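You operate a simulated robot arm through the tools that you are given. There is no shell and no other tool.

You are at the controls of a simulated robot arm. One attempt, no reset.

## Task
Lock the cabinet off with the blue padlock.
Fine: heating and pump to 0, then the main switch off; the padlock hangs on the steel peg under it.

The check looks at the end state, three seconds after you hand in, the way a careful person would. Anything else that was tipped, shoved, dropped, spilled or broken makes it a failure.

## Robot
A 7-joint arm with a three-finger gripper, fixed in place. Base frame: the origin is on the floor under the middle of its stand, x ahead of it, y to its left, z up. Units: m, degrees, N and s.
It reaches about 1.342 m from its shoulder. Its first joint turns from -166.0 to 166.0 degrees. Payload 2.69 kg.
Tool frame: the origin (TCP) lies between the finger pads and is the grasp point; the fingertips stand 0.03 m ahead of it; z points along the fingers, y is the line along which they close. The gripper opens to 0.128 m; its body begins 0.117 m behind the TCP.
Orientation is told as [roll, pitch, yaw] about the base's x, y, z axes, in that order, counted from this pose: with the fingers straight down and closing along the base's y, the tool's x points along the base's -x, its y along +y and its z along -z.

## Interface
- The arm moves only by the tool arm_command. Its arguments are lists of equal length, an entry for each row: "travel": the shift along the tool's x, y, z in m, a list of three; "rot": the turn, a rotation vector about the tool's x, y, z in degrees, a list of three; "grip": the closure, from 0 (fully open) to 1 (shut). In form: {"travel": [[x, y, z], ...], "rot": [[rx, ry, rz], ...], "grip": [grip, ...]}. A call has 1 to 20 rows; each row shifts and turns the commanded pose from where the row before left it, along the tool's axes as they then stand. A row lasts 0.2 s, in which the tool goes at most 0.05 m and 8.6 degrees; a call with a longer step from one row to the next is refused whole, and so is a gripper value outside its range. A pose out of reach is approached as far as the arm can. The call stops where the force on the tool passes 90 N (or 10 N more than at its start, if that is more) or the arm is blocked; 0.2 s more then pass. The fingers move at their own pace (about 0.127 m/s each) and stop on an object; they squeeze with about 21 N. The grip force told is the motor's: it shows also when the fingers shut on nothing. Time passes only in rows, and 0.2 s behind the last, so rows that do not move let the fingers close. The reply holds the time, the measured pose of the TCP, the force on the tool along the base axes, the opening and the grip force, in the units named above and with some noise, with the torque about the TCP (base axes, N m) and any sound that the robot's microphone picked up.
- Cameras (640 x 400 px; columns grow to the right, rows downward): "scene" is fixed at [0.0504, -0.4989, 1.6436]; the picture's right is [0.85, -0.52, 0.00], its down [-0.47, -0.77, -0.44] and it looks along [0.23, 0.37, -0.90] (base axes); focal length 214 px, centre (320, 200). "wrist" rides on the gripper at [0.058, 0.054, -0.131] in the tool frame; the picture's right is [-0.68, 0.74, 0.00], its down [-0.62, -0.57, -0.55] and it looks along [-0.40, -0.37, 0.84] (tool axes); focal length 234 px, centre (320, 200). There is no depth. A picture from a camera that has moved, and an enlarged one, comes with that camera's place and axes in the base frame and with its lens.
- grab_frame(camera): a new picture of that camera. The clock stands still meanwhile.
- move_column(by): moves the trunk up (or, below 0, down) by that many m; the arm rides with it, the base frame stays. It gives what a move gives, with no picture.
- close_up(camera, box): a new picture of the part [left, top, right, bottom] of that camera's present view, enlarged. The clock stands still meanwhile.
- hand_in(): hands the job in; it is judged then, once.

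Nothing tells you positions but the pictures and the camera data. Unless the task says otherwise, let go and move clear before handing in.

The tools are called after "Request:" by a JSON object that holds its "op" and its "data". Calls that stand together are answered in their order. arm_command: Moves the arm, as the interface text tells. Its arguments: {"type":"object","properties":{"travel":{"type":"array"},"rot":{"type":"array"},"grip":{"type":"array"}},"required":["travel","rot","grip"]} The other tools are called the same way: move_column (by) moves the trunk up or down; grab_frame (camera) takes a picture; close_up (camera, box) takes an enlarged picture of a part of a camera's view; hand_in () hands the job in.

At the start:

```text
t: 0.0
ee_pos: [0.5903, -0.0059, 1.5599]
orientation: [-0.1, 0.0, 0.0]
force: [-0.5, 0.2, 0.1]
torque: [-0.03, 0.02, -0.01]
grip_width: 0.1282
grip_force: 0.1
trunk travel left (down, up): [-0.175, 0.175]
```

scene: 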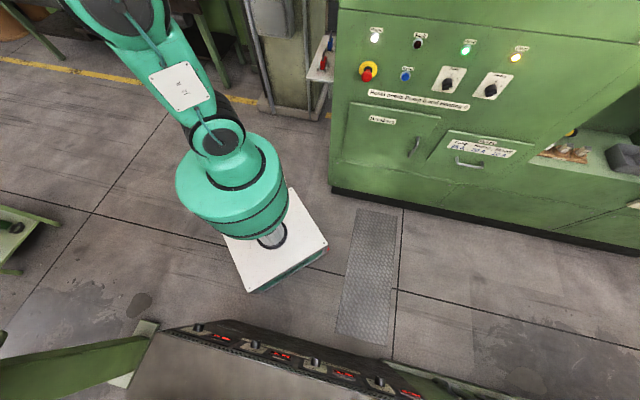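
wrist: 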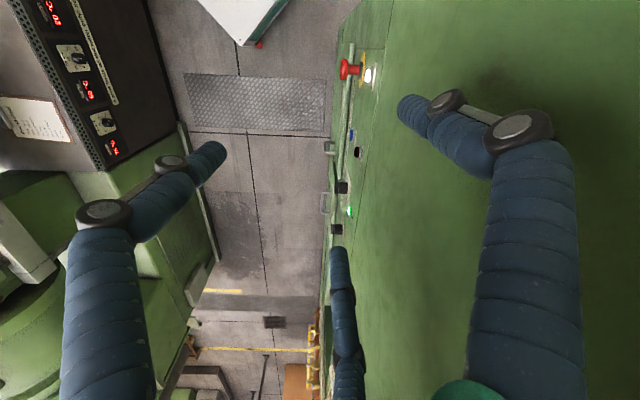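

I see a green cabinet with lamps, an emergency stop, knobs and doors in front of the robot, and a second console with dials at the bottom. I'll take enlarged pictures first to identify heating, pump, main switch, peg and padlocks.

Request:
{"op": "close_up", "data": {"camera": "scene", "box": [320, 0, 560, 150]}}

Request:
{"op": "close_up", "data": {"camera": "scene", "box": [280, 0, 400, 120]}}

Request:
{"op": "close_up", "data": {"camera": "scene", "box": [150, 300, 450, 400]}}

Request:
{"op": "close_up", "data": {"camera": "scene", "box": [500, 80, 640, 250]}}

Request:
{"op": "close_up", "data": {"camera": "wrist", "box": [280, 40, 420, 240]}}

Request:
{"op": "close_up", "data": {"camera": "wrist", "box": [0, 0, 200, 200]}}

```text
2.67 times, centred on (440, 75) of scene
camera zoom: at [0.0504, -0.4989, 1.6436], right [0.85, -0.52, 0.0], down [-0.47, -0.77, -0.44], along [0.23, 0.37, -0.9], focal length 572 px, centre (0, 533)
```

zoom: 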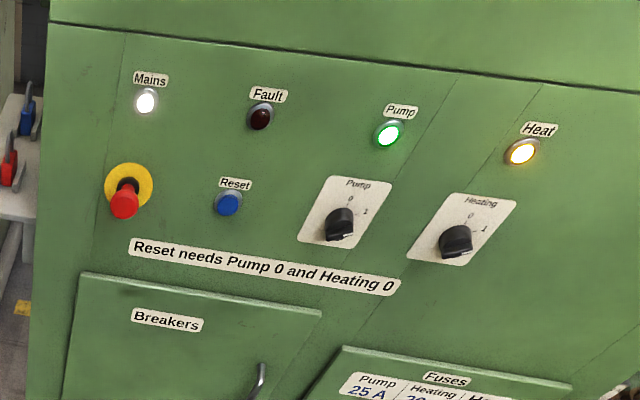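

```text
3.33 times, centred on (340, 60) of scene
camera zoom: at [0.0504, -0.4989, 1.6436], right [0.85, -0.52, 0.0], down [-0.47, -0.77, -0.44], along [0.23, 0.37, -0.9], focal length 715 px, centre (253, 667)
```

zoom: 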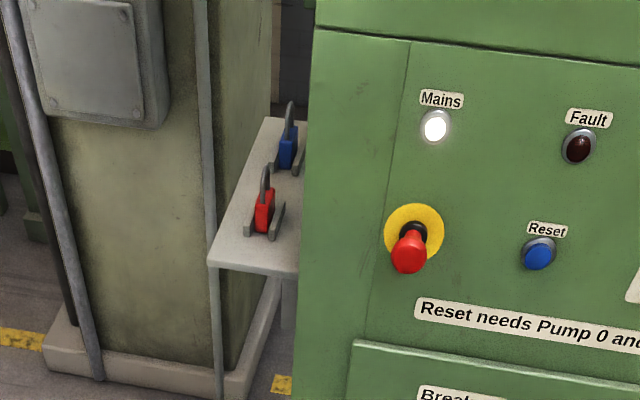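

```text
2.13 times, centred on (300, 350) of scene
camera zoom: at [0.0504, -0.4989, 1.6436], right [0.85, -0.52, 0.0], down [-0.47, -0.77, -0.44], along [0.23, 0.37, -0.9], focal length 458 px, centre (363, -120)
```

zoom: 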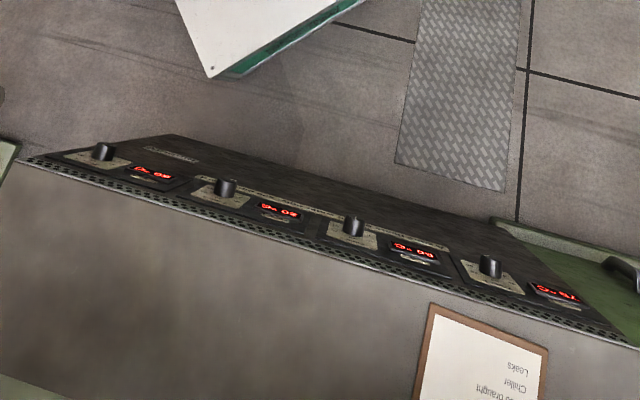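

```text
2.35 times, centred on (570, 165) of scene
camera zoom: at [0.0504, -0.4989, 1.6436], right [0.85, -0.52, 0.0], down [-0.47, -0.77, -0.44], along [0.23, 0.37, -0.9], focal length 505 px, centre (-268, 282)
```

zoom: 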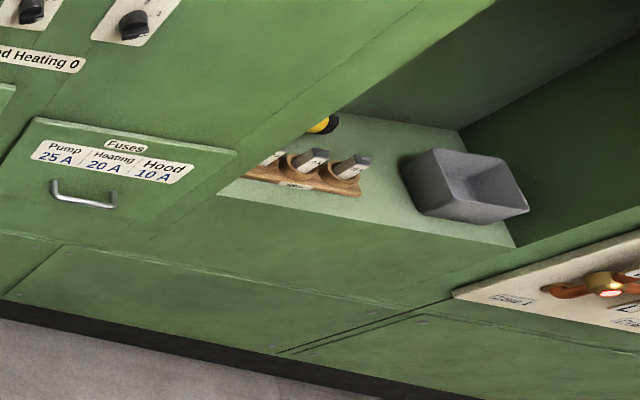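

```text
2.00 times, centred on (350, 140) of wrist
camera zoom: at [0.5313, 0.0471, 1.6916], right [0.68, 0.74, 0.0], down [0.62, -0.57, 0.55], along [0.4, -0.37, -0.84], focal length 468 px, centre (260, 320)
```

zoom: 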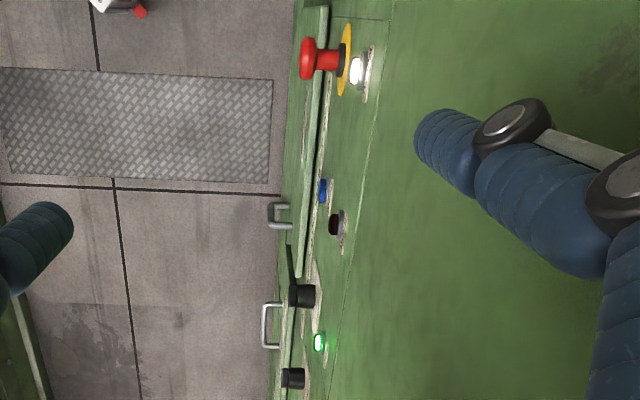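

```text
2.00 times, centred on (100, 100) of wrist
camera zoom: at [0.5313, 0.0471, 1.6916], right [0.68, 0.74, 0.0], down [0.62, -0.57, 0.55], along [0.4, -0.37, -0.84], focal length 468 px, centre (760, 400)
```

zoom: 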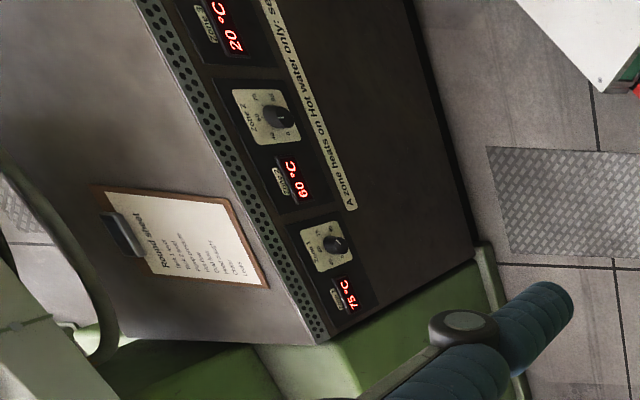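

I have the front panel roughly located (front plane about x+y≈0.70; knobs near z≈1.12) and two padlocks on a small shelf left of the cabinet; the main switch isn't identified yet. I'll enlarge the left area further.

Request:
{"op": "close_up", "data": {"camera": "scene", "box": [230, 40, 345, 130]}}

Request:
{"op": "close_up", "data": {"camera": "scene", "box": [300, 30, 350, 80]}}

Request:
{"op": "close_up", "data": {"camera": "scene", "box": [230, 0, 310, 50]}}

Request:
{"op": "close_up", "data": {"camera": "scene", "box": [320, 90, 540, 220]}}

Request:
{"op": "close_up", "data": {"camera": "scene", "box": [560, 150, 640, 260]}}

Request:
{"op": "close_up", "data": {"camera": "scene", "box": [0, 0, 320, 200]}}

```text
4.44 times, centred on (288, 85) of scene
camera zoom: at [0.0504, -0.4989, 1.6436], right [0.85, -0.52, 0.0], down [-0.47, -0.77, -0.44], along [0.23, 0.37, -0.9], focal length 953 px, centre (464, 711)
```

zoom: 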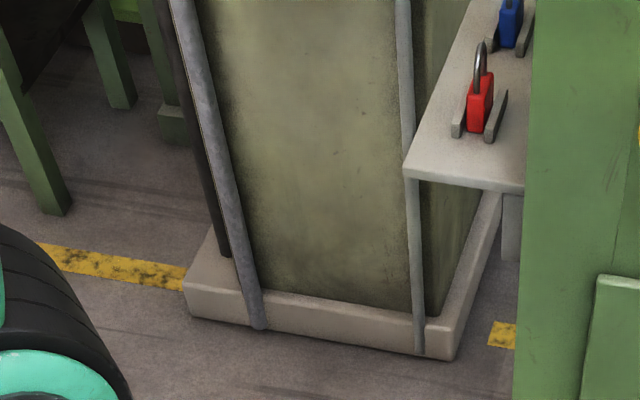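

```text
8.00 times, centred on (325, 55) of scene
camera zoom: at [0.0504, -0.4989, 1.6436], right [0.85, -0.52, 0.0], down [-0.47, -0.77, -0.44], along [0.23, 0.37, -0.9], focal length 1716 px, centre (280, 1360)
```

zoom: 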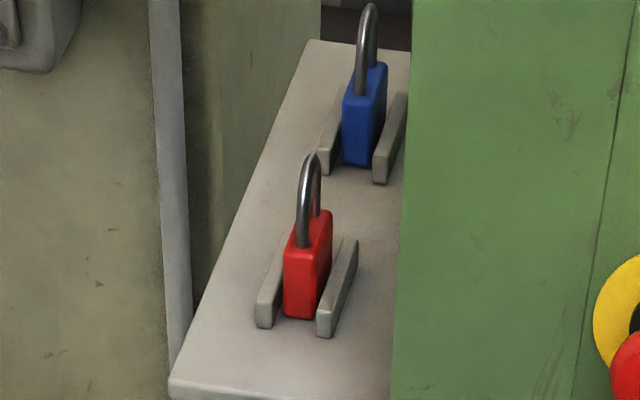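

```text
8.00 times, centred on (270, 25) of scene
camera zoom: at [0.0504, -0.4989, 1.6436], right [0.85, -0.52, 0.0], down [-0.47, -0.77, -0.44], along [0.23, 0.37, -0.9], focal length 1716 px, centre (720, 1600)
```

zoom: 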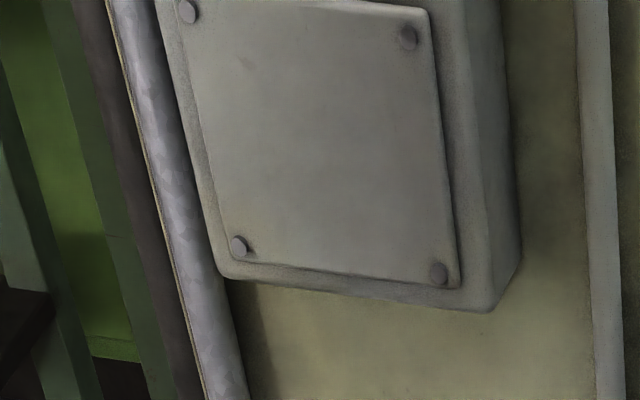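

```text
2.91 times, centred on (430, 155) of scene
camera zoom: at [0.0504, -0.4989, 1.6436], right [0.85, -0.52, 0.0], down [-0.47, -0.77, -0.44], along [0.23, 0.37, -0.9], focal length 624 px, centre (0, 331)
```

zoom: 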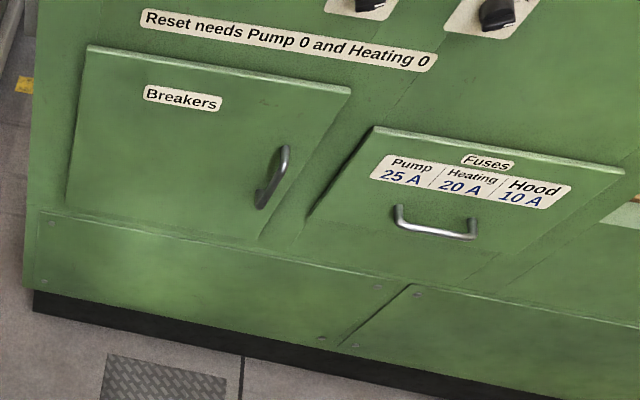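

```text
3.64 times, centred on (600, 205) of scene
camera zoom: at [0.0504, -0.4989, 1.6436], right [0.85, -0.52, 0.0], down [-0.47, -0.77, -0.44], along [0.23, 0.37, -0.9], focal length 780 px, centre (-698, 182)
```

zoom: 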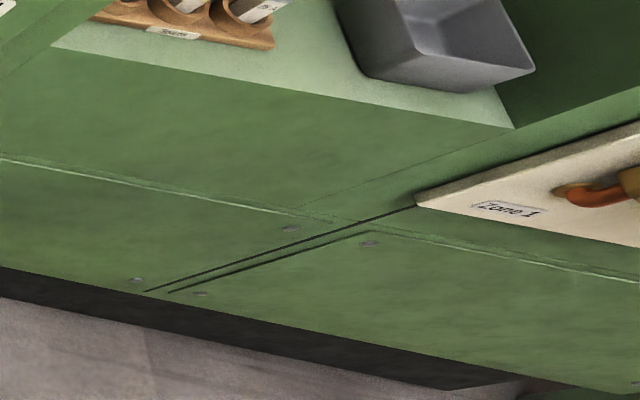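

```text
2.00 times, centred on (160, 100) of scene
camera zoom: at [0.0504, -0.4989, 1.6436], right [0.85, -0.52, 0.0], down [-0.47, -0.77, -0.44], along [0.23, 0.37, -0.9], focal length 429 px, centre (640, 400)
```

zoom: 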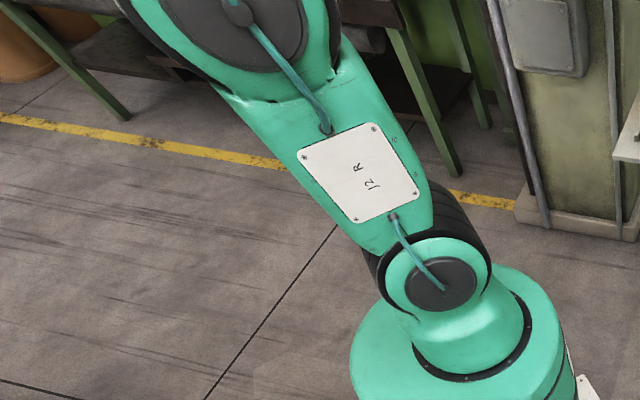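

The padlocks sit in little holders on a shelf fixed to the cabinet's left side (blue is the rear one, roughly e.g. x≈0.67, y≈0.42, z≈1.0 by first estimate). The main switch is not visible from here, so I swing the wrist camera left, well above the cabinet top (~1.31 m), to look at the left side.

Request:
{"op": "arm_command", "data": {"travel": [[0.0228, 0.043, 0], [0.0228, 0.043, 0], [0.0228, 0.043, 0], [0.0228, 0.043, 0], [0.0228, 0.043, 0], [0.0228, 0.043, 0], [0.0228, 0.043, 0], [0.0228, 0.043, 0], [0.0228, 0.043, 0], [0.0228, 0.043, 0], [0, 0, 0], [0, 0, 0], [0, 0, 0], [0, 0, 0], [0, 0, 0]], "rot": [[0, 0, 0], [0, 0, 0], [0, 0, 0], [0, 0, 0], [0, 0, 0], [0, 0, 0], [0, 0, 0], [0, 0, 0], [0, 0, 0], [0, 0, 0], [0, 0, -8.6], [0, 0, -8.6], [0, 0, -8.6], [0, 0, -8.6], [0, 0, -8.6]], "grip": [0, 0, 0, 0, 0, 0, 0, 0, 0, 0, 0, 0, 0, 0, 0]}}

Request:
{"op": "grab_frame", "data": {"camera": "wrist"}}

Request:
{"op": "grab_frame", "data": {"camera": "scene"}}

```text
t: 0.6
ee_pos: [0.5399, 0.0641, 1.5641]
orientation: [-0.1, -0.2, -0.6]
force: [-28.2, -51.4, 0.0]
torque: [7.99, -3.95, -1.41]
grip_width: 0.1279
grip_force: 0.0
trunk travel left (down, up): [-0.175, 0.175]
stopped in row 3: the force on the tool passed its limit at 123 N (the readings are from after the stop); the commanded pose is now the measured one
```

```text
taken
camera wrist: at [0.4828, 0.1184, 1.6957], right [0.68, 0.73, 0.0], down [0.61, -0.57, 0.55], along [0.4, -0.38, -0.83], focal length 234 px, centre (320, 200)
```

wrist: 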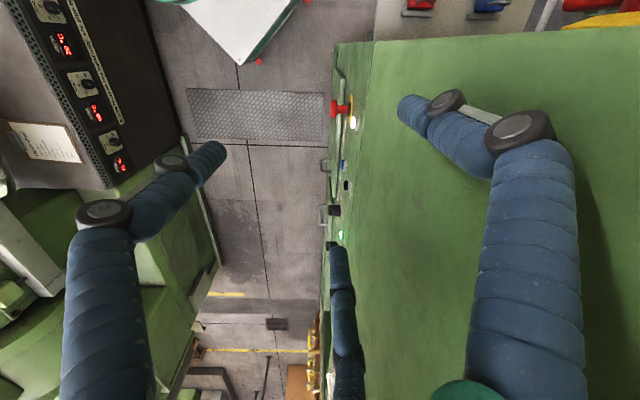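

```text
taken
```

scene: 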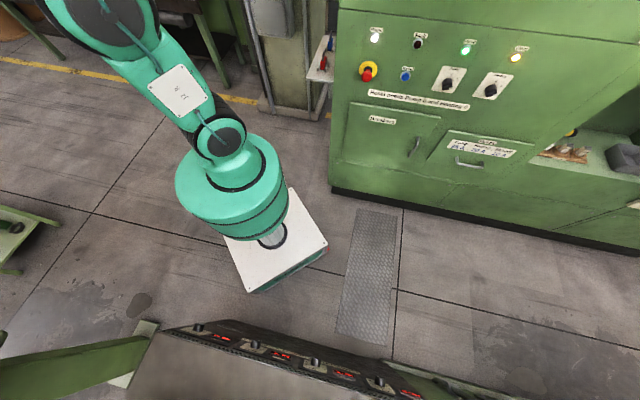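

The gripper body touched a vertical surface: the cabinet front goes straight up past z≈1.7 (plane at x+y≈0.71), not ending at 1.31 as I had guessed. The new view shows the padlock shelf and a red/yellow switch on the cabinet's left side, so I back off from the front and go around the left corner.

Request:
{"op": "arm_command", "data": {"travel": [[0.0247, -0.0247, 0], [0.0247, -0.0247, 0], [0.0311, 0.0311, 0], [0.0311, 0.0311, 0], [0.0311, 0.0311, 0], [0.0311, 0.0311, 0], [0.0311, 0.0311, 0], [-0.0028, 0.0452, 0], [-0.0028, 0.0452, 0], [-0.0028, 0.0452, 0], [-0.0028, 0.0452, 0], [-0.0028, 0.0452, 0]], "rot": [[0, 0, 0], [0, 0, 0], [0, 0, 0], [0, 0, 0], [0, 0, 0], [0, 0, 0], [0, 0, 0], [0, 0, 0], [0, 0, 0], [0, 0, 0], [0, 0, 0], [0, 0, 0]], "grip": [0, 0, 0, 0, 0, 0, 0, 0, 0, 0, 0, 0]}}

Request:
{"op": "grab_frame", "data": {"camera": "wrist"}}

Request:
{"op": "grab_frame", "data": {"camera": "scene"}}

```text
t: 3.2
ee_pos: [0.3568, 0.4073, 1.5589]
orientation: [-0.4, 0.0, -0.5]
force: [-0.3, 0.7, -0.5]
torque: [-0.02, 0.01, -0.04]
grip_width: 0.128
grip_force: 0.2
trunk travel left (down, up): [-0.175, 0.175]
```

```text
taken
camera wrist: at [0.299, 0.4617, 1.6899], right [0.68, 0.73, -0.01], down [0.61, -0.57, 0.55], along [0.4, -0.38, -0.83], focal length 234 px, centre (320, 200)
```

wrist: 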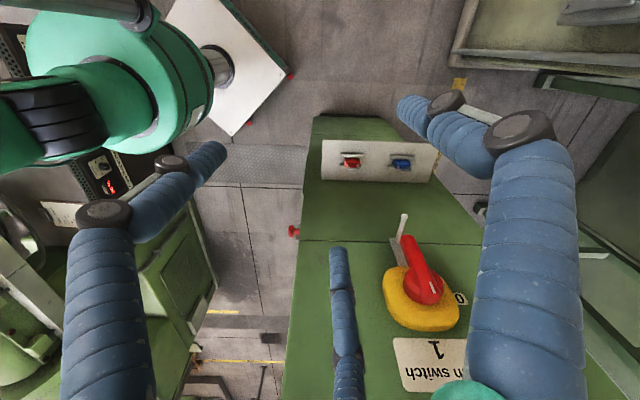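

```text
taken
```

scene: 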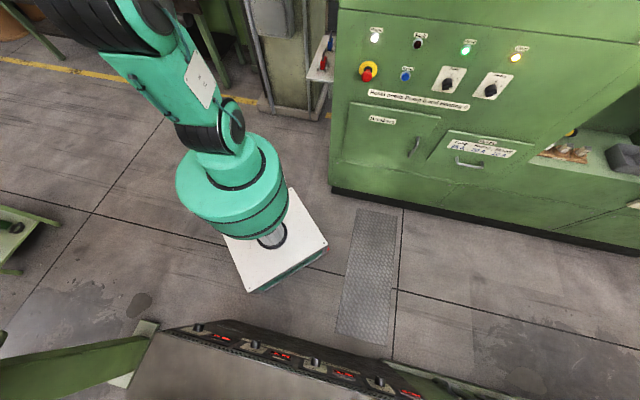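

Now the left side of the cabinet is visible: the red rotary main switch on a yellow plate, a steel peg just below it, and the shelf with the padlocks lower down. I'll enlarge these.

Request:
{"op": "close_up", "data": {"camera": "wrist", "box": [360, 200, 480, 400]}}

Request:
{"op": "close_up", "data": {"camera": "wrist", "box": [300, 110, 460, 210]}}

Request:
{"op": "close_up", "data": {"camera": "wrist", "box": [370, 200, 490, 280]}}

```text
2.00 times, centred on (420, 300) of wrist
camera zoom: at [0.299, 0.4617, 1.6899], right [0.68, 0.73, -0.01], down [0.61, -0.57, 0.55], along [0.4, -0.38, -0.83], focal length 468 px, centre (120, 0)
```

zoom: 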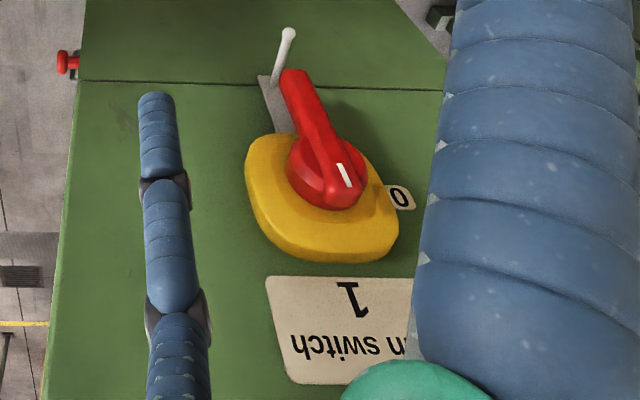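

```text
4.00 times, centred on (380, 160) of wrist
camera zoom: at [0.299, 0.4617, 1.6899], right [0.68, 0.73, -0.01], down [0.61, -0.57, 0.55], along [0.4, -0.38, -0.83], focal length 937 px, centre (80, 360)
```

zoom: 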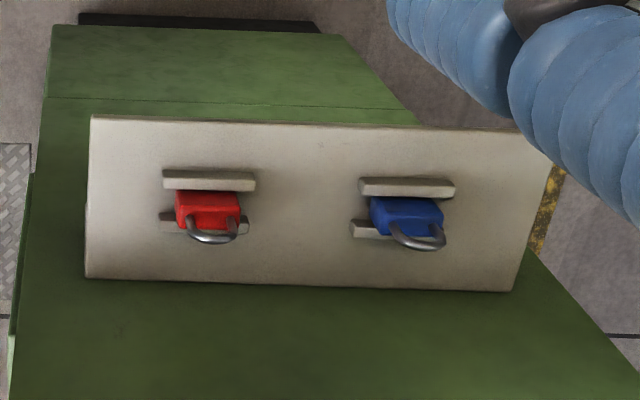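

```text
5.00 times, centred on (430, 240) of wrist
camera zoom: at [0.299, 0.4617, 1.6899], right [0.68, 0.73, -0.01], down [0.61, -0.57, 0.55], along [0.4, -0.38, -0.83], focal length 1171 px, centre (-230, 0)
```

zoom: 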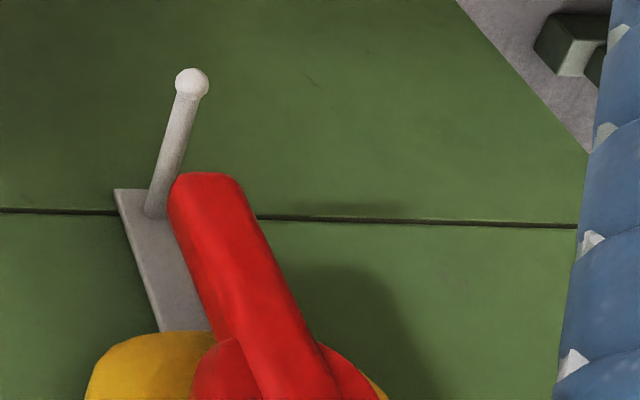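

I now have the layout: main switch handle on the left side currently at 1 (pointer up), "0" toward the rear, the peg below it, and the blue padlock standing between rails on the shelf. Before planning grasps I'll close the gripper once in free air to see how the three fingers sit.

Request:
{"op": "arm_command", "data": {"travel": [[0, 0, 0], [0, 0, 0], [0, 0, 0], [0, 0, 0]], "rot": [[0, 0, 0], [0, 0, 0], [0, 0, 0], [0, 0, 0]], "grip": [1, 1, 1, 1]}}

Request:
{"op": "grab_frame", "data": {"camera": "wrist"}}

```text
t: 4.2
ee_pos: [0.3555, 0.4062, 1.5589]
orientation: [-0.3, -0.1, -0.4]
force: [0.4, -0.1, 0.4]
torque: [0.01, 0.01, -0.01]
grip_width: 0.0024
grip_force: 21.1
trunk travel left (down, up): [-0.175, 0.175]
```

```text
taken
camera wrist: at [0.2988, 0.4604, 1.6906], right [0.68, 0.73, 0.0], down [0.61, -0.57, 0.55], along [0.4, -0.38, -0.83], focal length 234 px, centre (320, 200)
```

wrist: 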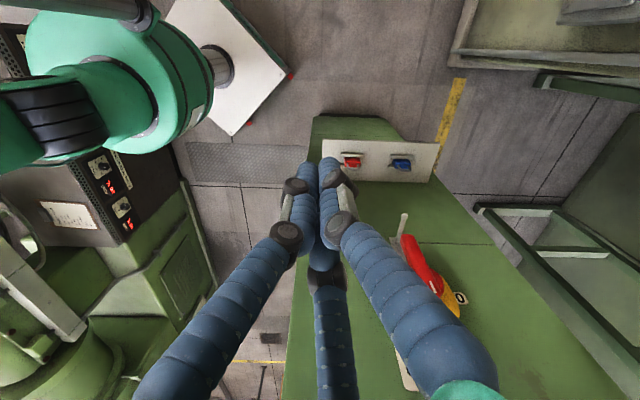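

The gripper closes to a compact tip; I'll enlarge it to see the spacing of the two paired fingers and view the switch's "0" mark.

Request:
{"op": "close_up", "data": {"camera": "wrist", "box": [260, 140, 380, 290]}}

Request:
{"op": "close_up", "data": {"camera": "wrist", "box": [380, 200, 500, 390]}}

```text
2.67 times, centred on (320, 215) of wrist
camera zoom: at [0.2988, 0.4604, 1.6906], right [0.68, 0.73, 0.0], down [0.61, -0.57, 0.55], along [0.4, -0.38, -0.83], focal length 624 px, centre (320, 160)
```

zoom: 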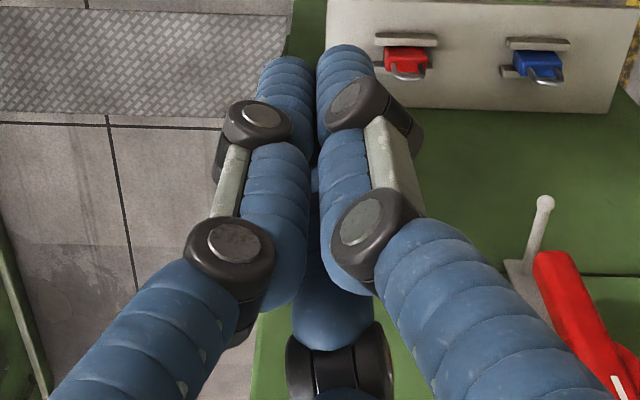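

```text
2.11 times, centred on (440, 295) of wrist
camera zoom: at [0.2988, 0.4604, 1.6906], right [0.68, 0.73, 0.0], down [0.61, -0.57, 0.55], along [0.4, -0.38, -0.83], focal length 493 px, centre (67, 0)
```

zoom: 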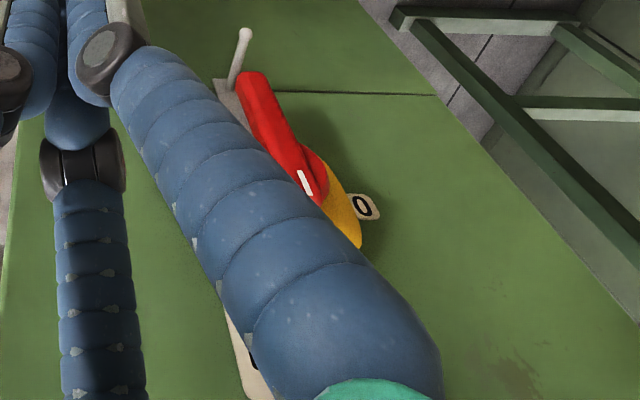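

The closed tip is compact (paired fingers about 3 cm apart). I'll zoom further into the knobs, lamps and the locks from both cameras to read their marks.

Request:
{"op": "close_up", "data": {"camera": "scene", "box": [430, 60, 470, 100]}}

Request:
{"op": "close_up", "data": {"camera": "scene", "box": [470, 60, 515, 105]}}

Request:
{"op": "close_up", "data": {"camera": "wrist", "box": [385, 200, 455, 250]}}

Request:
{"op": "close_up", "data": {"camera": "wrist", "box": [320, 135, 440, 190]}}

```text
10.00 times, centred on (450, 80) of scene
camera zoom: at [0.0504, -0.4989, 1.6436], right [0.85, -0.52, 0.0], down [-0.47, -0.77, -0.44], along [0.23, 0.37, -0.9], focal length 2145 px, centre (-980, 1400)
```

zoom: 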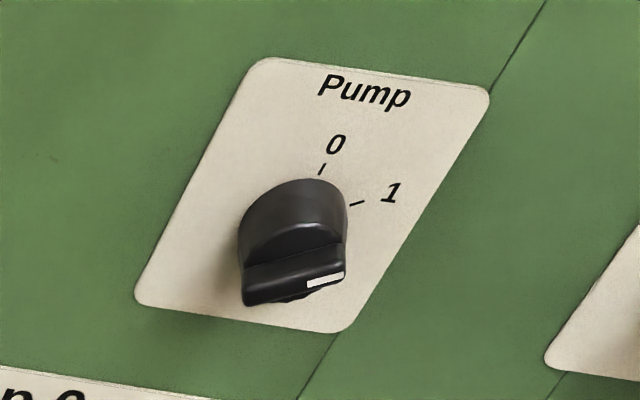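

```text
8.89 times, centred on (492, 82) of scene
camera zoom: at [0.0504, -0.4989, 1.6436], right [0.85, -0.52, 0.0], down [-0.47, -0.77, -0.44], along [0.23, 0.37, -0.9], focal length 1906 px, centre (-1213, 1244)
```

zoom: 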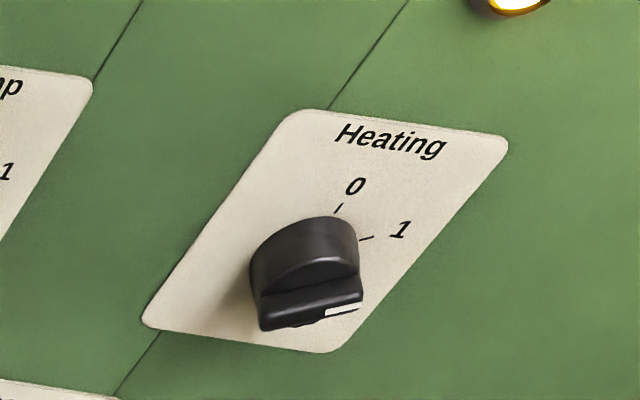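

```text
8.00 times, centred on (420, 225) of wrist
camera zoom: at [0.2988, 0.4604, 1.6906], right [0.68, 0.73, 0.0], down [0.61, -0.57, 0.55], along [0.4, -0.38, -0.83], focal length 1873 px, centre (-480, 0)
```

zoom: 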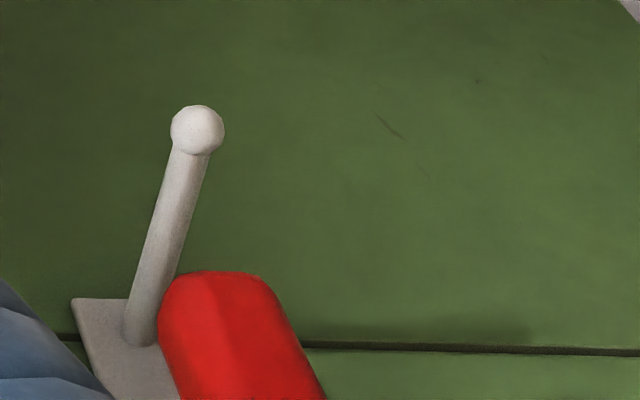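

```text
5.33 times, centred on (380, 162) of wrist
camera zoom: at [0.2988, 0.4604, 1.6906], right [0.68, 0.73, 0.0], down [0.61, -0.57, 0.55], along [0.4, -0.38, -0.83], focal length 1249 px, centre (0, 400)
```

zoom: 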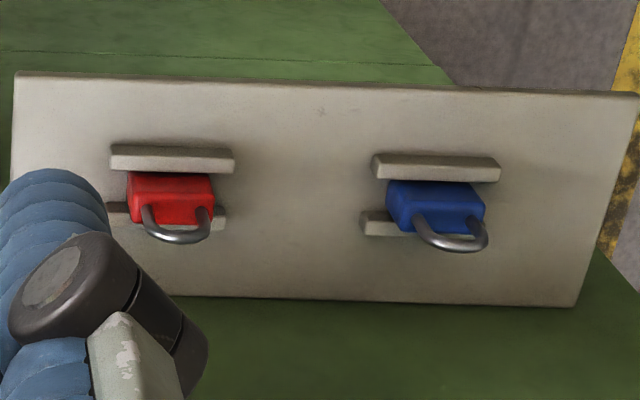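

Both knobs have a bar pointing at "1", about 60° clockwise of "0", with axes near e≈0.67/0.82 along the front and z≈1.13. I'll test the wrist range by turning the tool +135° about vertical here in free space, then look again.

Request:
{"op": "arm_command", "data": {"travel": [[0, 0, 0], [0, 0, 0], [0, 0, 0], [0, 0, 0], [0, 0, 0], [0, 0, 0], [0, 0, 0], [0, 0, 0], [0, 0, 0], [0, 0, 0], [0, 0, 0], [0, 0, 0], [0, 0, 0], [0, 0, 0], [0, 0, 0], [0, 0, 0]], "rot": [[0, 0, -8.44], [0, 0, -8.44], [0, 0, -8.44], [0, 0, -8.44], [0, 0, -8.44], [0, 0, -8.44], [0, 0, -8.44], [0, 0, -8.44], [0, 0, -8.44], [0, 0, -8.44], [0, 0, -8.44], [0, 0, -8.44], [0, 0, -8.44], [0, 0, -8.44], [0, 0, -8.44], [0, 0, -8.44]], "grip": [1, 1, 1, 1, 1, 1, 1, 1, 1, 1, 1, 1, 1, 1, 1, 1]}}

Request:
{"op": "grab_frame", "data": {"camera": "wrist"}}

```text
t: 7.6
ee_pos: [0.3561, 0.4072, 1.5595]
orientation: [0.2, 0.2, 134.7]
force: [0.0, 0.7, 0.1]
torque: [0.0, 0.02, -0.03]
grip_width: 0.0024
grip_force: 21.2
trunk travel left (down, up): [-0.175, 0.175]
```

```text
taken
camera wrist: at [0.3597, 0.3271, 1.6921], right [-1.0, -0.04, 0.0], down [-0.03, 0.84, 0.54], along [-0.02, 0.54, -0.84], focal length 234 px, centre (320, 200)
```

wrist: 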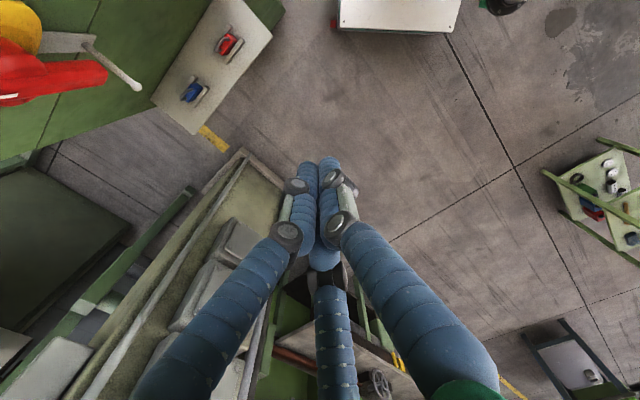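

The twist works, and this view shows the handle, peg and padlocks in profile at the upper left. I'll enlarge it to triangulate them.

Request:
{"op": "close_up", "data": {"camera": "wrist", "box": [0, 0, 160, 130]}}

Request:
{"op": "close_up", "data": {"camera": "wrist", "box": [140, 0, 280, 140]}}

```text
3.08 times, centred on (80, 65) of wrist
camera zoom: at [0.3597, 0.3271, 1.6921], right [-1.0, -0.04, 0.0], down [-0.03, 0.84, 0.54], along [-0.02, 0.54, -0.84], focal length 720 px, centre (1058, 615)
```

zoom: 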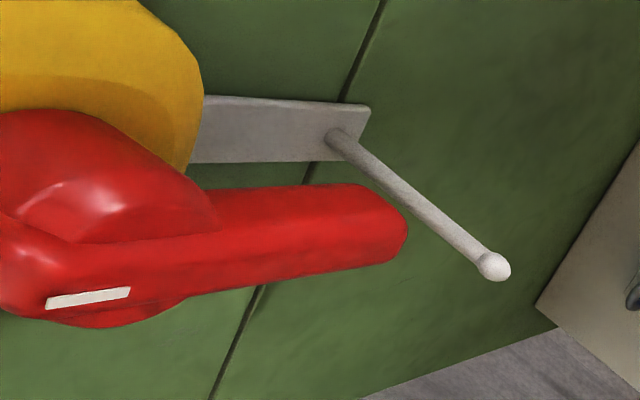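

```text
2.86 times, centred on (210, 70) of wrist
camera zoom: at [0.3597, 0.3271, 1.6921], right [-1.0, -0.04, 0.0], down [-0.03, 0.84, 0.54], along [-0.02, 0.54, -0.84], focal length 669 px, centre (634, 571)
```

zoom: 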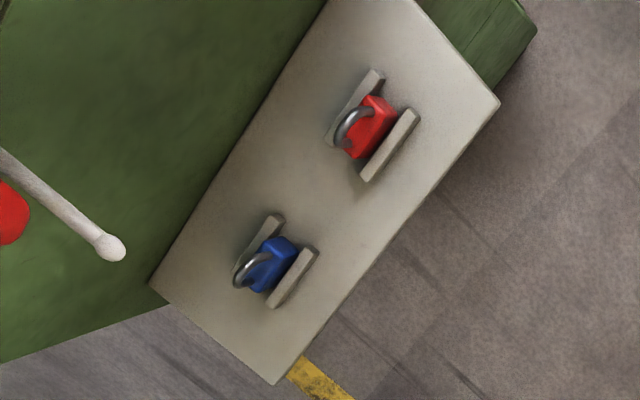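

Triangulation works well: the peg is horizontal, root at the wall e≈0.251, ball at e≈0.178, n≈0.724, z≈1.297 (cabinet axes e = along front to the right, n = into the cabinet). I'll enlarge the blue padlock and handle more from this viewpoint.

Request:
{"op": "close_up", "data": {"camera": "wrist", "box": [170, 65, 220, 115]}}

Request:
{"op": "close_up", "data": {"camera": "wrist", "box": [205, 20, 255, 70]}}

Request:
{"op": "close_up", "data": {"camera": "wrist", "box": [0, 40, 110, 120]}}

```text
8.00 times, centred on (195, 90) of wrist
camera zoom: at [0.3597, 0.3271, 1.6921], right [-1.0, -0.04, 0.0], down [-0.03, 0.84, 0.54], along [-0.02, 0.54, -0.84], focal length 1873 px, centre (1320, 1080)
```

zoom: 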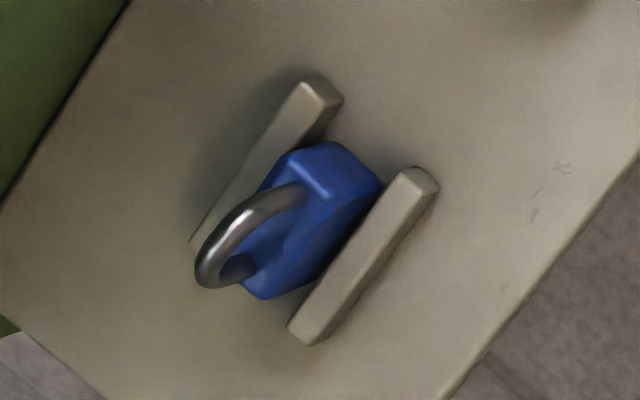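

```text
8.00 times, centred on (230, 45) of wrist
camera zoom: at [0.3597, 0.3271, 1.6921], right [-1.0, -0.04, 0.0], down [-0.03, 0.84, 0.54], along [-0.02, 0.54, -0.84], focal length 1873 px, centre (1040, 1440)
```

zoom: 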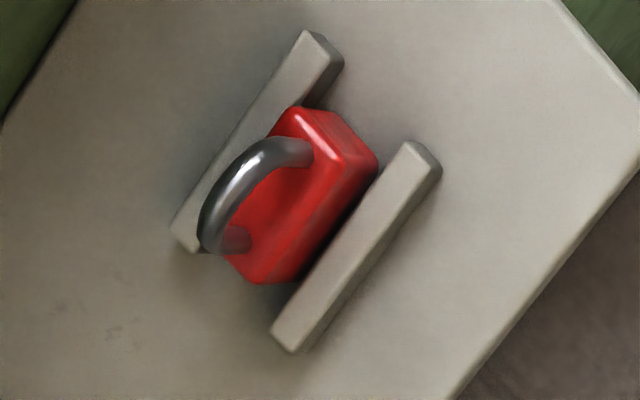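

```text
5.00 times, centred on (55, 80) of wrist
camera zoom: at [0.3597, 0.3271, 1.6921], right [-1.0, -0.04, 0.0], down [-0.03, 0.84, 0.54], along [-0.02, 0.54, -0.84], focal length 1171 px, centre (1645, 800)
```

zoom: 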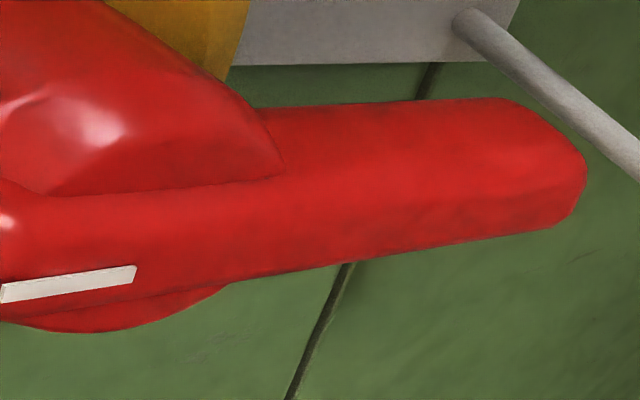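

Geometry so far (cabinet axes): wall e≈0.254, main-switch hub n≈0.725, z≈1.434 with its lever hanging down to z≈1.32; peg at n≈0.7245, z≈1.297; shelf top z≈0.998; blue padlock body centred e≈0.181, n≈0.799. The knobs come first, so I twist the tool back to yaw −15° and then travel around the corner to the front panel, keeping clear of it.

Request:
{"op": "arm_command", "data": {"travel": [[0, 0, 0], [0, 0, 0], [0, 0, 0], [0, 0, 0], [0, 0, 0], [0, 0, 0], [0, 0, 0], [0, 0, 0], [0, 0, 0], [0, 0, 0], [0, 0, 0], [0, 0, 0], [0, 0, 0], [0, 0, 0], [0, 0, 0], [0, 0, 0], [0, 0, 0], [0, 0, 0]], "rot": [[0, 0, 8.317], [0, 0, 8.317], [0, 0, 8.317], [0, 0, 8.317], [0, 0, 8.317], [0, 0, 8.317], [0, 0, 8.317], [0, 0, 8.317], [0, 0, 8.317], [0, 0, 8.317], [0, 0, 8.317], [0, 0, 8.317], [0, 0, 8.317], [0, 0, 8.317], [0, 0, 8.317], [0, 0, 8.317], [0, 0, 8.317], [0, 0, 8.317]], "grip": [0.5, 0.5, 0.5, 0.5, 0.5, 0.5, 0.5, 0.5, 0.5, 0.5, 0.5, 0.5, 0.5, 0.5, 0.5, 0.5, 0.5, 0.5]}}

```text
t: 11.4
ee_pos: [0.3558, 0.4069, 1.5592]
orientation: [-0.3, -0.1, -15.4]
force: [-0.3, -0.4, -0.1]
torque: [0.03, 0.0, 0.04]
grip_width: 0.0641
grip_force: 0.0
trunk travel left (down, up): [-0.175, 0.175]
```

I now move back around the corner and along the front (about 17 cm in front of the panel) to above the knobs.

Request:
{"op": "arm_command", "data": {"travel": [[-0.0057, -0.0446, 0], [-0.0057, -0.0446, 0], [-0.0057, -0.0446, 0], [-0.0057, -0.0446, 0], [-0.0057, -0.0446, 0], [-0.0383, -0.0244, 0], [-0.0383, -0.0244, 0], [-0.0383, -0.0244, 0], [-0.0383, -0.0244, 0], [-0.0383, -0.0244, 0], [-0.0383, -0.0244, 0], [-0.0383, -0.0244, 0], [-0.0383, -0.0244, 0], [-0.0383, -0.0244, 0], [-0.0383, -0.0244, 0], [-0.0383, -0.0244, 0], [-0.0383, -0.0244, 0], [-0.0383, -0.0244, 0], [-0.0383, -0.0244, 0], [-0.0383, -0.0244, 0]], "rot": [[0, 0, 0], [0, 0, 0], [0, 0, 0], [0, 0, 0], [0, 0, 0], [0, 0, 0], [0, 0, 0], [0, 0, 0], [0, 0, 0], [0, 0, 0], [0, 0, 0], [0, 0, 0], [0, 0, 0], [0, 0, 0], [0, 0, 0], [0, 0, 0], [0, 0, 0], [0, 0, 0], [0, 0, 0], [0, 0, 0]], "grip": [0.5, 0.5, 0.5, 0.5, 0.5, 0.5, 0.5, 0.5, 0.5, 0.5, 0.5, 0.5, 0.5, 0.5, 0.5, 0.5, 0.5, 0.5, 0.5, 0.5]}}

Request:
{"op": "grab_frame", "data": {"camera": "wrist"}}

Request:
{"op": "grab_frame", "data": {"camera": "scene"}}

```text
t: 14.3
ee_pos: [0.5694, -0.0813, 1.5656]
orientation: [-0.2, 0.2, -14.9]
force: [-7.8, 10.8, 6.0]
torque: [-2.13, -1.81, 0.09]
grip_width: 0.0643
grip_force: 0.0
trunk travel left (down, up): [-0.175, 0.175]
stopped in row 14: the force on the tool passed its limit at 139 N (the readings are from after the stop); the commanded pose is now the measured one
```

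```text
taken
camera wrist: at [0.5271, -0.0152, 1.6964], right [0.84, 0.54, 0.0], down [0.45, -0.7, 0.55], along [0.29, -0.46, -0.84], focal length 234 px, centre (320, 200)
```

wrist: 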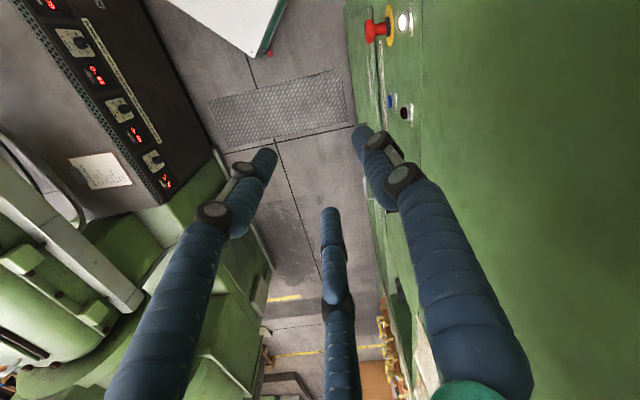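

```text
taken
```

scene: 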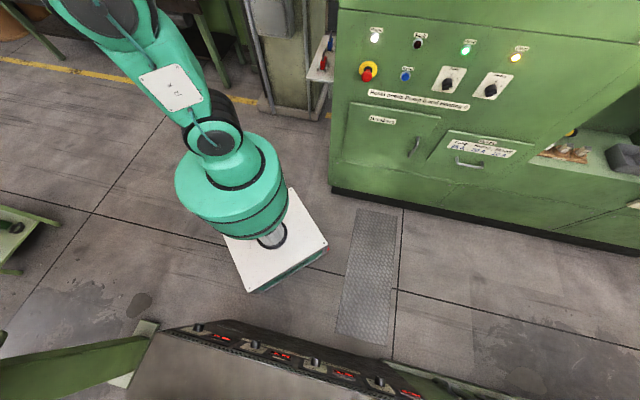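

The wrist (about 0.2 m above the TCP) touched something overhead around x≈0.6, y≈−0.1, z≈1.76 — probably a hood overhang I cannot see. I back off to the left, lower the tool, and look again.

Request:
{"op": "arm_command", "data": {"travel": [[0.026, 0.015, 0], [0.026, 0.015, 0], [0, 0, 0.045], [0, 0, 0.045], [0, 0, 0.045], [0, 0, 0.045], [0, 0, 0.045], [0, 0, 0.045]], "rot": [[0, 0, 0], [0, 0, 0], [0, 0, 0], [0, 0, 0], [0, 0, 0], [0, 0, 0], [0, 0, 0], [0, 0, 0]], "grip": [0.5, 0.5, 0.5, 0.5, 0.5, 0.5, 0.5, 0.5]}}

Request:
{"op": "grab_frame", "data": {"camera": "wrist"}}

Request:
{"op": "grab_frame", "data": {"camera": "scene"}}

```text
t: 16.1
ee_pos: [0.5261, -0.0427, 1.2925]
orientation: [-0.2, 0.4, -15.0]
force: [0.0, 0.2, -0.1]
torque: [-0.01, -0.01, -0.03]
grip_width: 0.064
grip_force: 0.1
trunk travel left (down, up): [-0.175, 0.175]
```

```text
taken
camera wrist: at [0.4856, 0.0243, 1.4241], right [0.84, 0.54, -0.01], down [0.45, -0.71, 0.55], along [0.29, -0.46, -0.84], focal length 234 px, centre (320, 200)
```

wrist: 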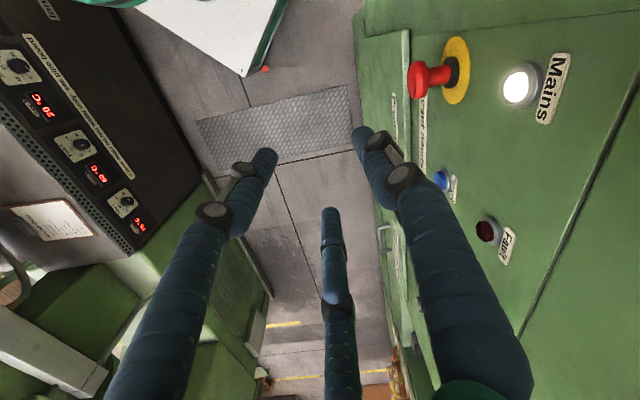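

```text
taken
```

scene: 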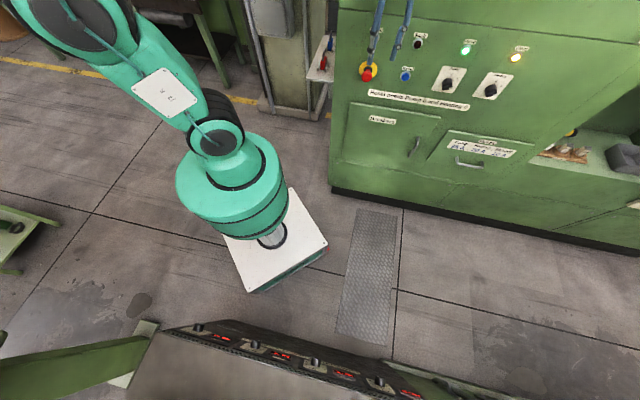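

Nothing is touched now and the tool is at panel height. I move right along the panel toward the knobs at this lower height, in shorter pieces.

Request:
{"op": "arm_command", "data": {"travel": [[-0.0385, -0.0223, 0], [-0.0385, -0.0223, 0], [-0.0385, -0.0223, 0], [-0.0385, -0.0223, 0], [-0.0385, -0.0223, 0], [-0.0385, -0.0223, 0]], "rot": [[0, 0, 0], [0, 0, 0], [0, 0, 0], [0, 0, 0], [0, 0, 0], [0, 0, 0]], "grip": [0.5, 0.5, 0.5, 0.5, 0.5, 0.5]}}

Request:
{"op": "grab_frame", "data": {"camera": "wrist"}}

Request:
{"op": "grab_frame", "data": {"camera": "scene"}}

```text
t: 17.5
ee_pos: [0.7131, -0.2325, 1.2914]
orientation: [-0.1, 0.4, -15.0]
force: [-0.9, 0.1, 0.1]
torque: [0.0, -0.04, 0.0]
grip_width: 0.0638
grip_force: 0.1
trunk travel left (down, up): [-0.175, 0.175]
```

```text
taken
camera wrist: at [0.6738, -0.1651, 1.4226], right [0.84, 0.54, -0.01], down [0.45, -0.71, 0.55], along [0.29, -0.46, -0.84], focal length 234 px, centre (320, 200)
```

wrist: 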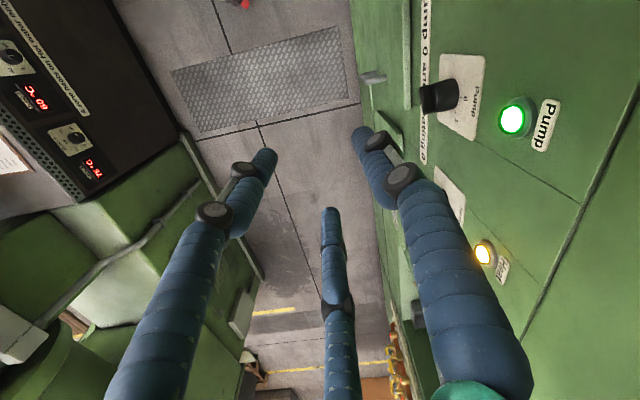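

```text
taken
```

scene: 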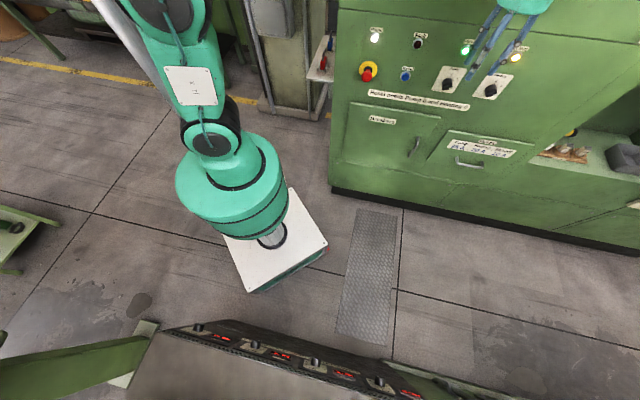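

The pump and heat lamps are lit and both knobs are in front of me. Now I tip the tool up to point straight at the panel (tool z into the cabinet), with the closing line across a knob bar that stands at "1".

Request:
{"op": "arm_command", "data": {"travel": [[0, 0, 0], [0, 0, 0], [0, 0, 0], [0, 0, 0], [0, 0, 0], [0, 0, 0], [0, 0, 0], [0, 0, 0], [0, 0, 0], [0, 0, 0], [0, 0, 0]], "rot": [[-7.086, -4.091, 0], [-7.086, -4.091, 0], [-7.086, -4.091, 0], [-7.086, -4.091, 0], [-7.086, -4.091, 0], [-7.086, -4.091, 0], [-7.086, -4.091, 0], [-7.086, -4.091, 0], [-7.086, -4.091, 0], [-7.086, -4.091, 0], [-7.086, -4.091, 0]], "grip": [0.5, 0.5, 0.5, 0.5, 0.5, 0.5, 0.5, 0.5, 0.5, 0.5, 0.5]}}

Request:
{"op": "grab_frame", "data": {"camera": "wrist"}}

Request:
{"op": "grab_frame", "data": {"camera": "scene"}}

```text
t: 19.9
ee_pos: [0.7149, -0.2308, 1.2929]
orientation: [90.0, -29.8, -45.0]
force: [-0.1, 1.0, 0.9]
torque: [0.01, 0.02, -0.02]
grip_width: 0.064
grip_force: 0.0
trunk travel left (down, up): [-0.175, 0.175]
```

```text
taken
camera wrist: at [0.5682, -0.2697, 1.3103], right [0.16, -0.16, 0.98], down [0.19, -0.96, -0.18], along [0.97, 0.21, -0.12], focal length 234 px, centre (320, 200)
```

wrist: 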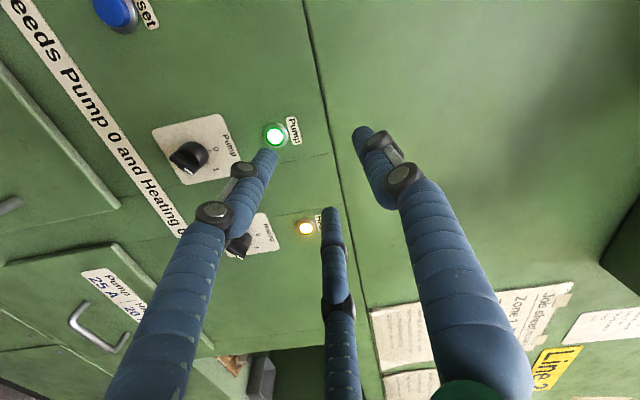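

```text
taken
```

scene: 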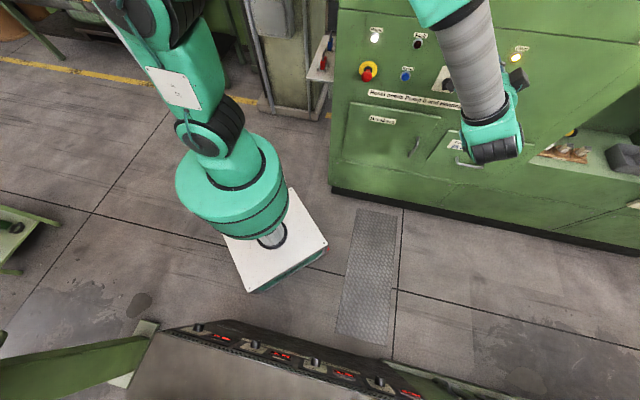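

The tool now points squarely at the panel. I'll enlarge the knobs from here to refine their position.

Request:
{"op": "close_up", "data": {"camera": "wrist", "box": [140, 100, 300, 200]}}

Request:
{"op": "close_up", "data": {"camera": "wrist", "box": [210, 190, 340, 270]}}

Request:
{"op": "close_up", "data": {"camera": "wrist", "box": [340, 0, 640, 200]}}

```text
4.00 times, centred on (220, 150) of wrist
camera zoom: at [0.5682, -0.2697, 1.3103], right [0.16, -0.16, 0.98], down [0.19, -0.96, -0.18], along [0.97, 0.21, -0.12], focal length 937 px, centre (720, 400)
```

zoom: 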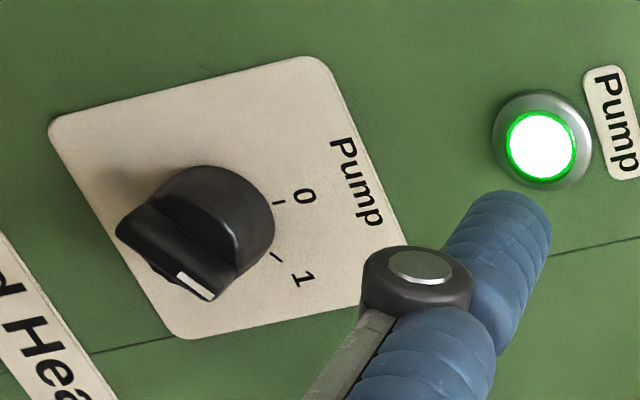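

```text
4.92 times, centred on (275, 230) of wrist
camera zoom: at [0.5682, -0.2697, 1.3103], right [0.16, -0.16, 0.98], down [0.19, -0.96, -0.18], along [0.97, 0.21, -0.12], focal length 1153 px, centre (542, 52)
```

zoom: 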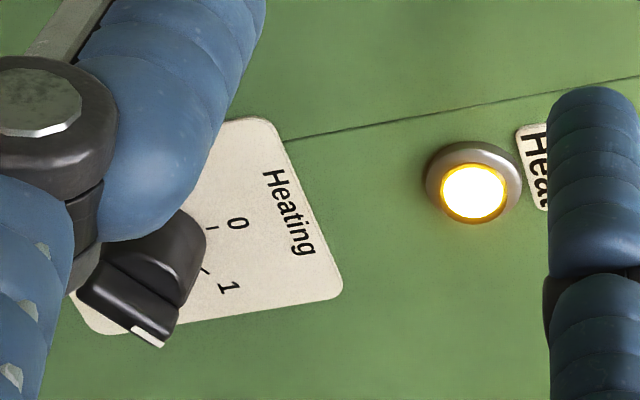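

```text
2.00 times, centred on (490, 100) of wrist
camera zoom: at [0.5682, -0.2697, 1.3103], right [0.16, -0.16, 0.98], down [0.19, -0.96, -0.18], along [0.97, 0.21, -0.12], focal length 468 px, centre (-20, 400)
```

zoom: 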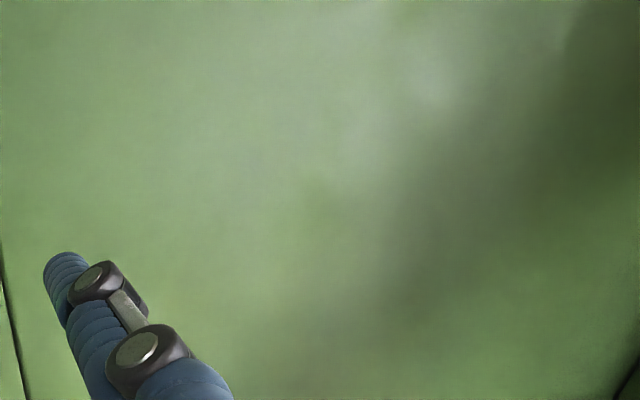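

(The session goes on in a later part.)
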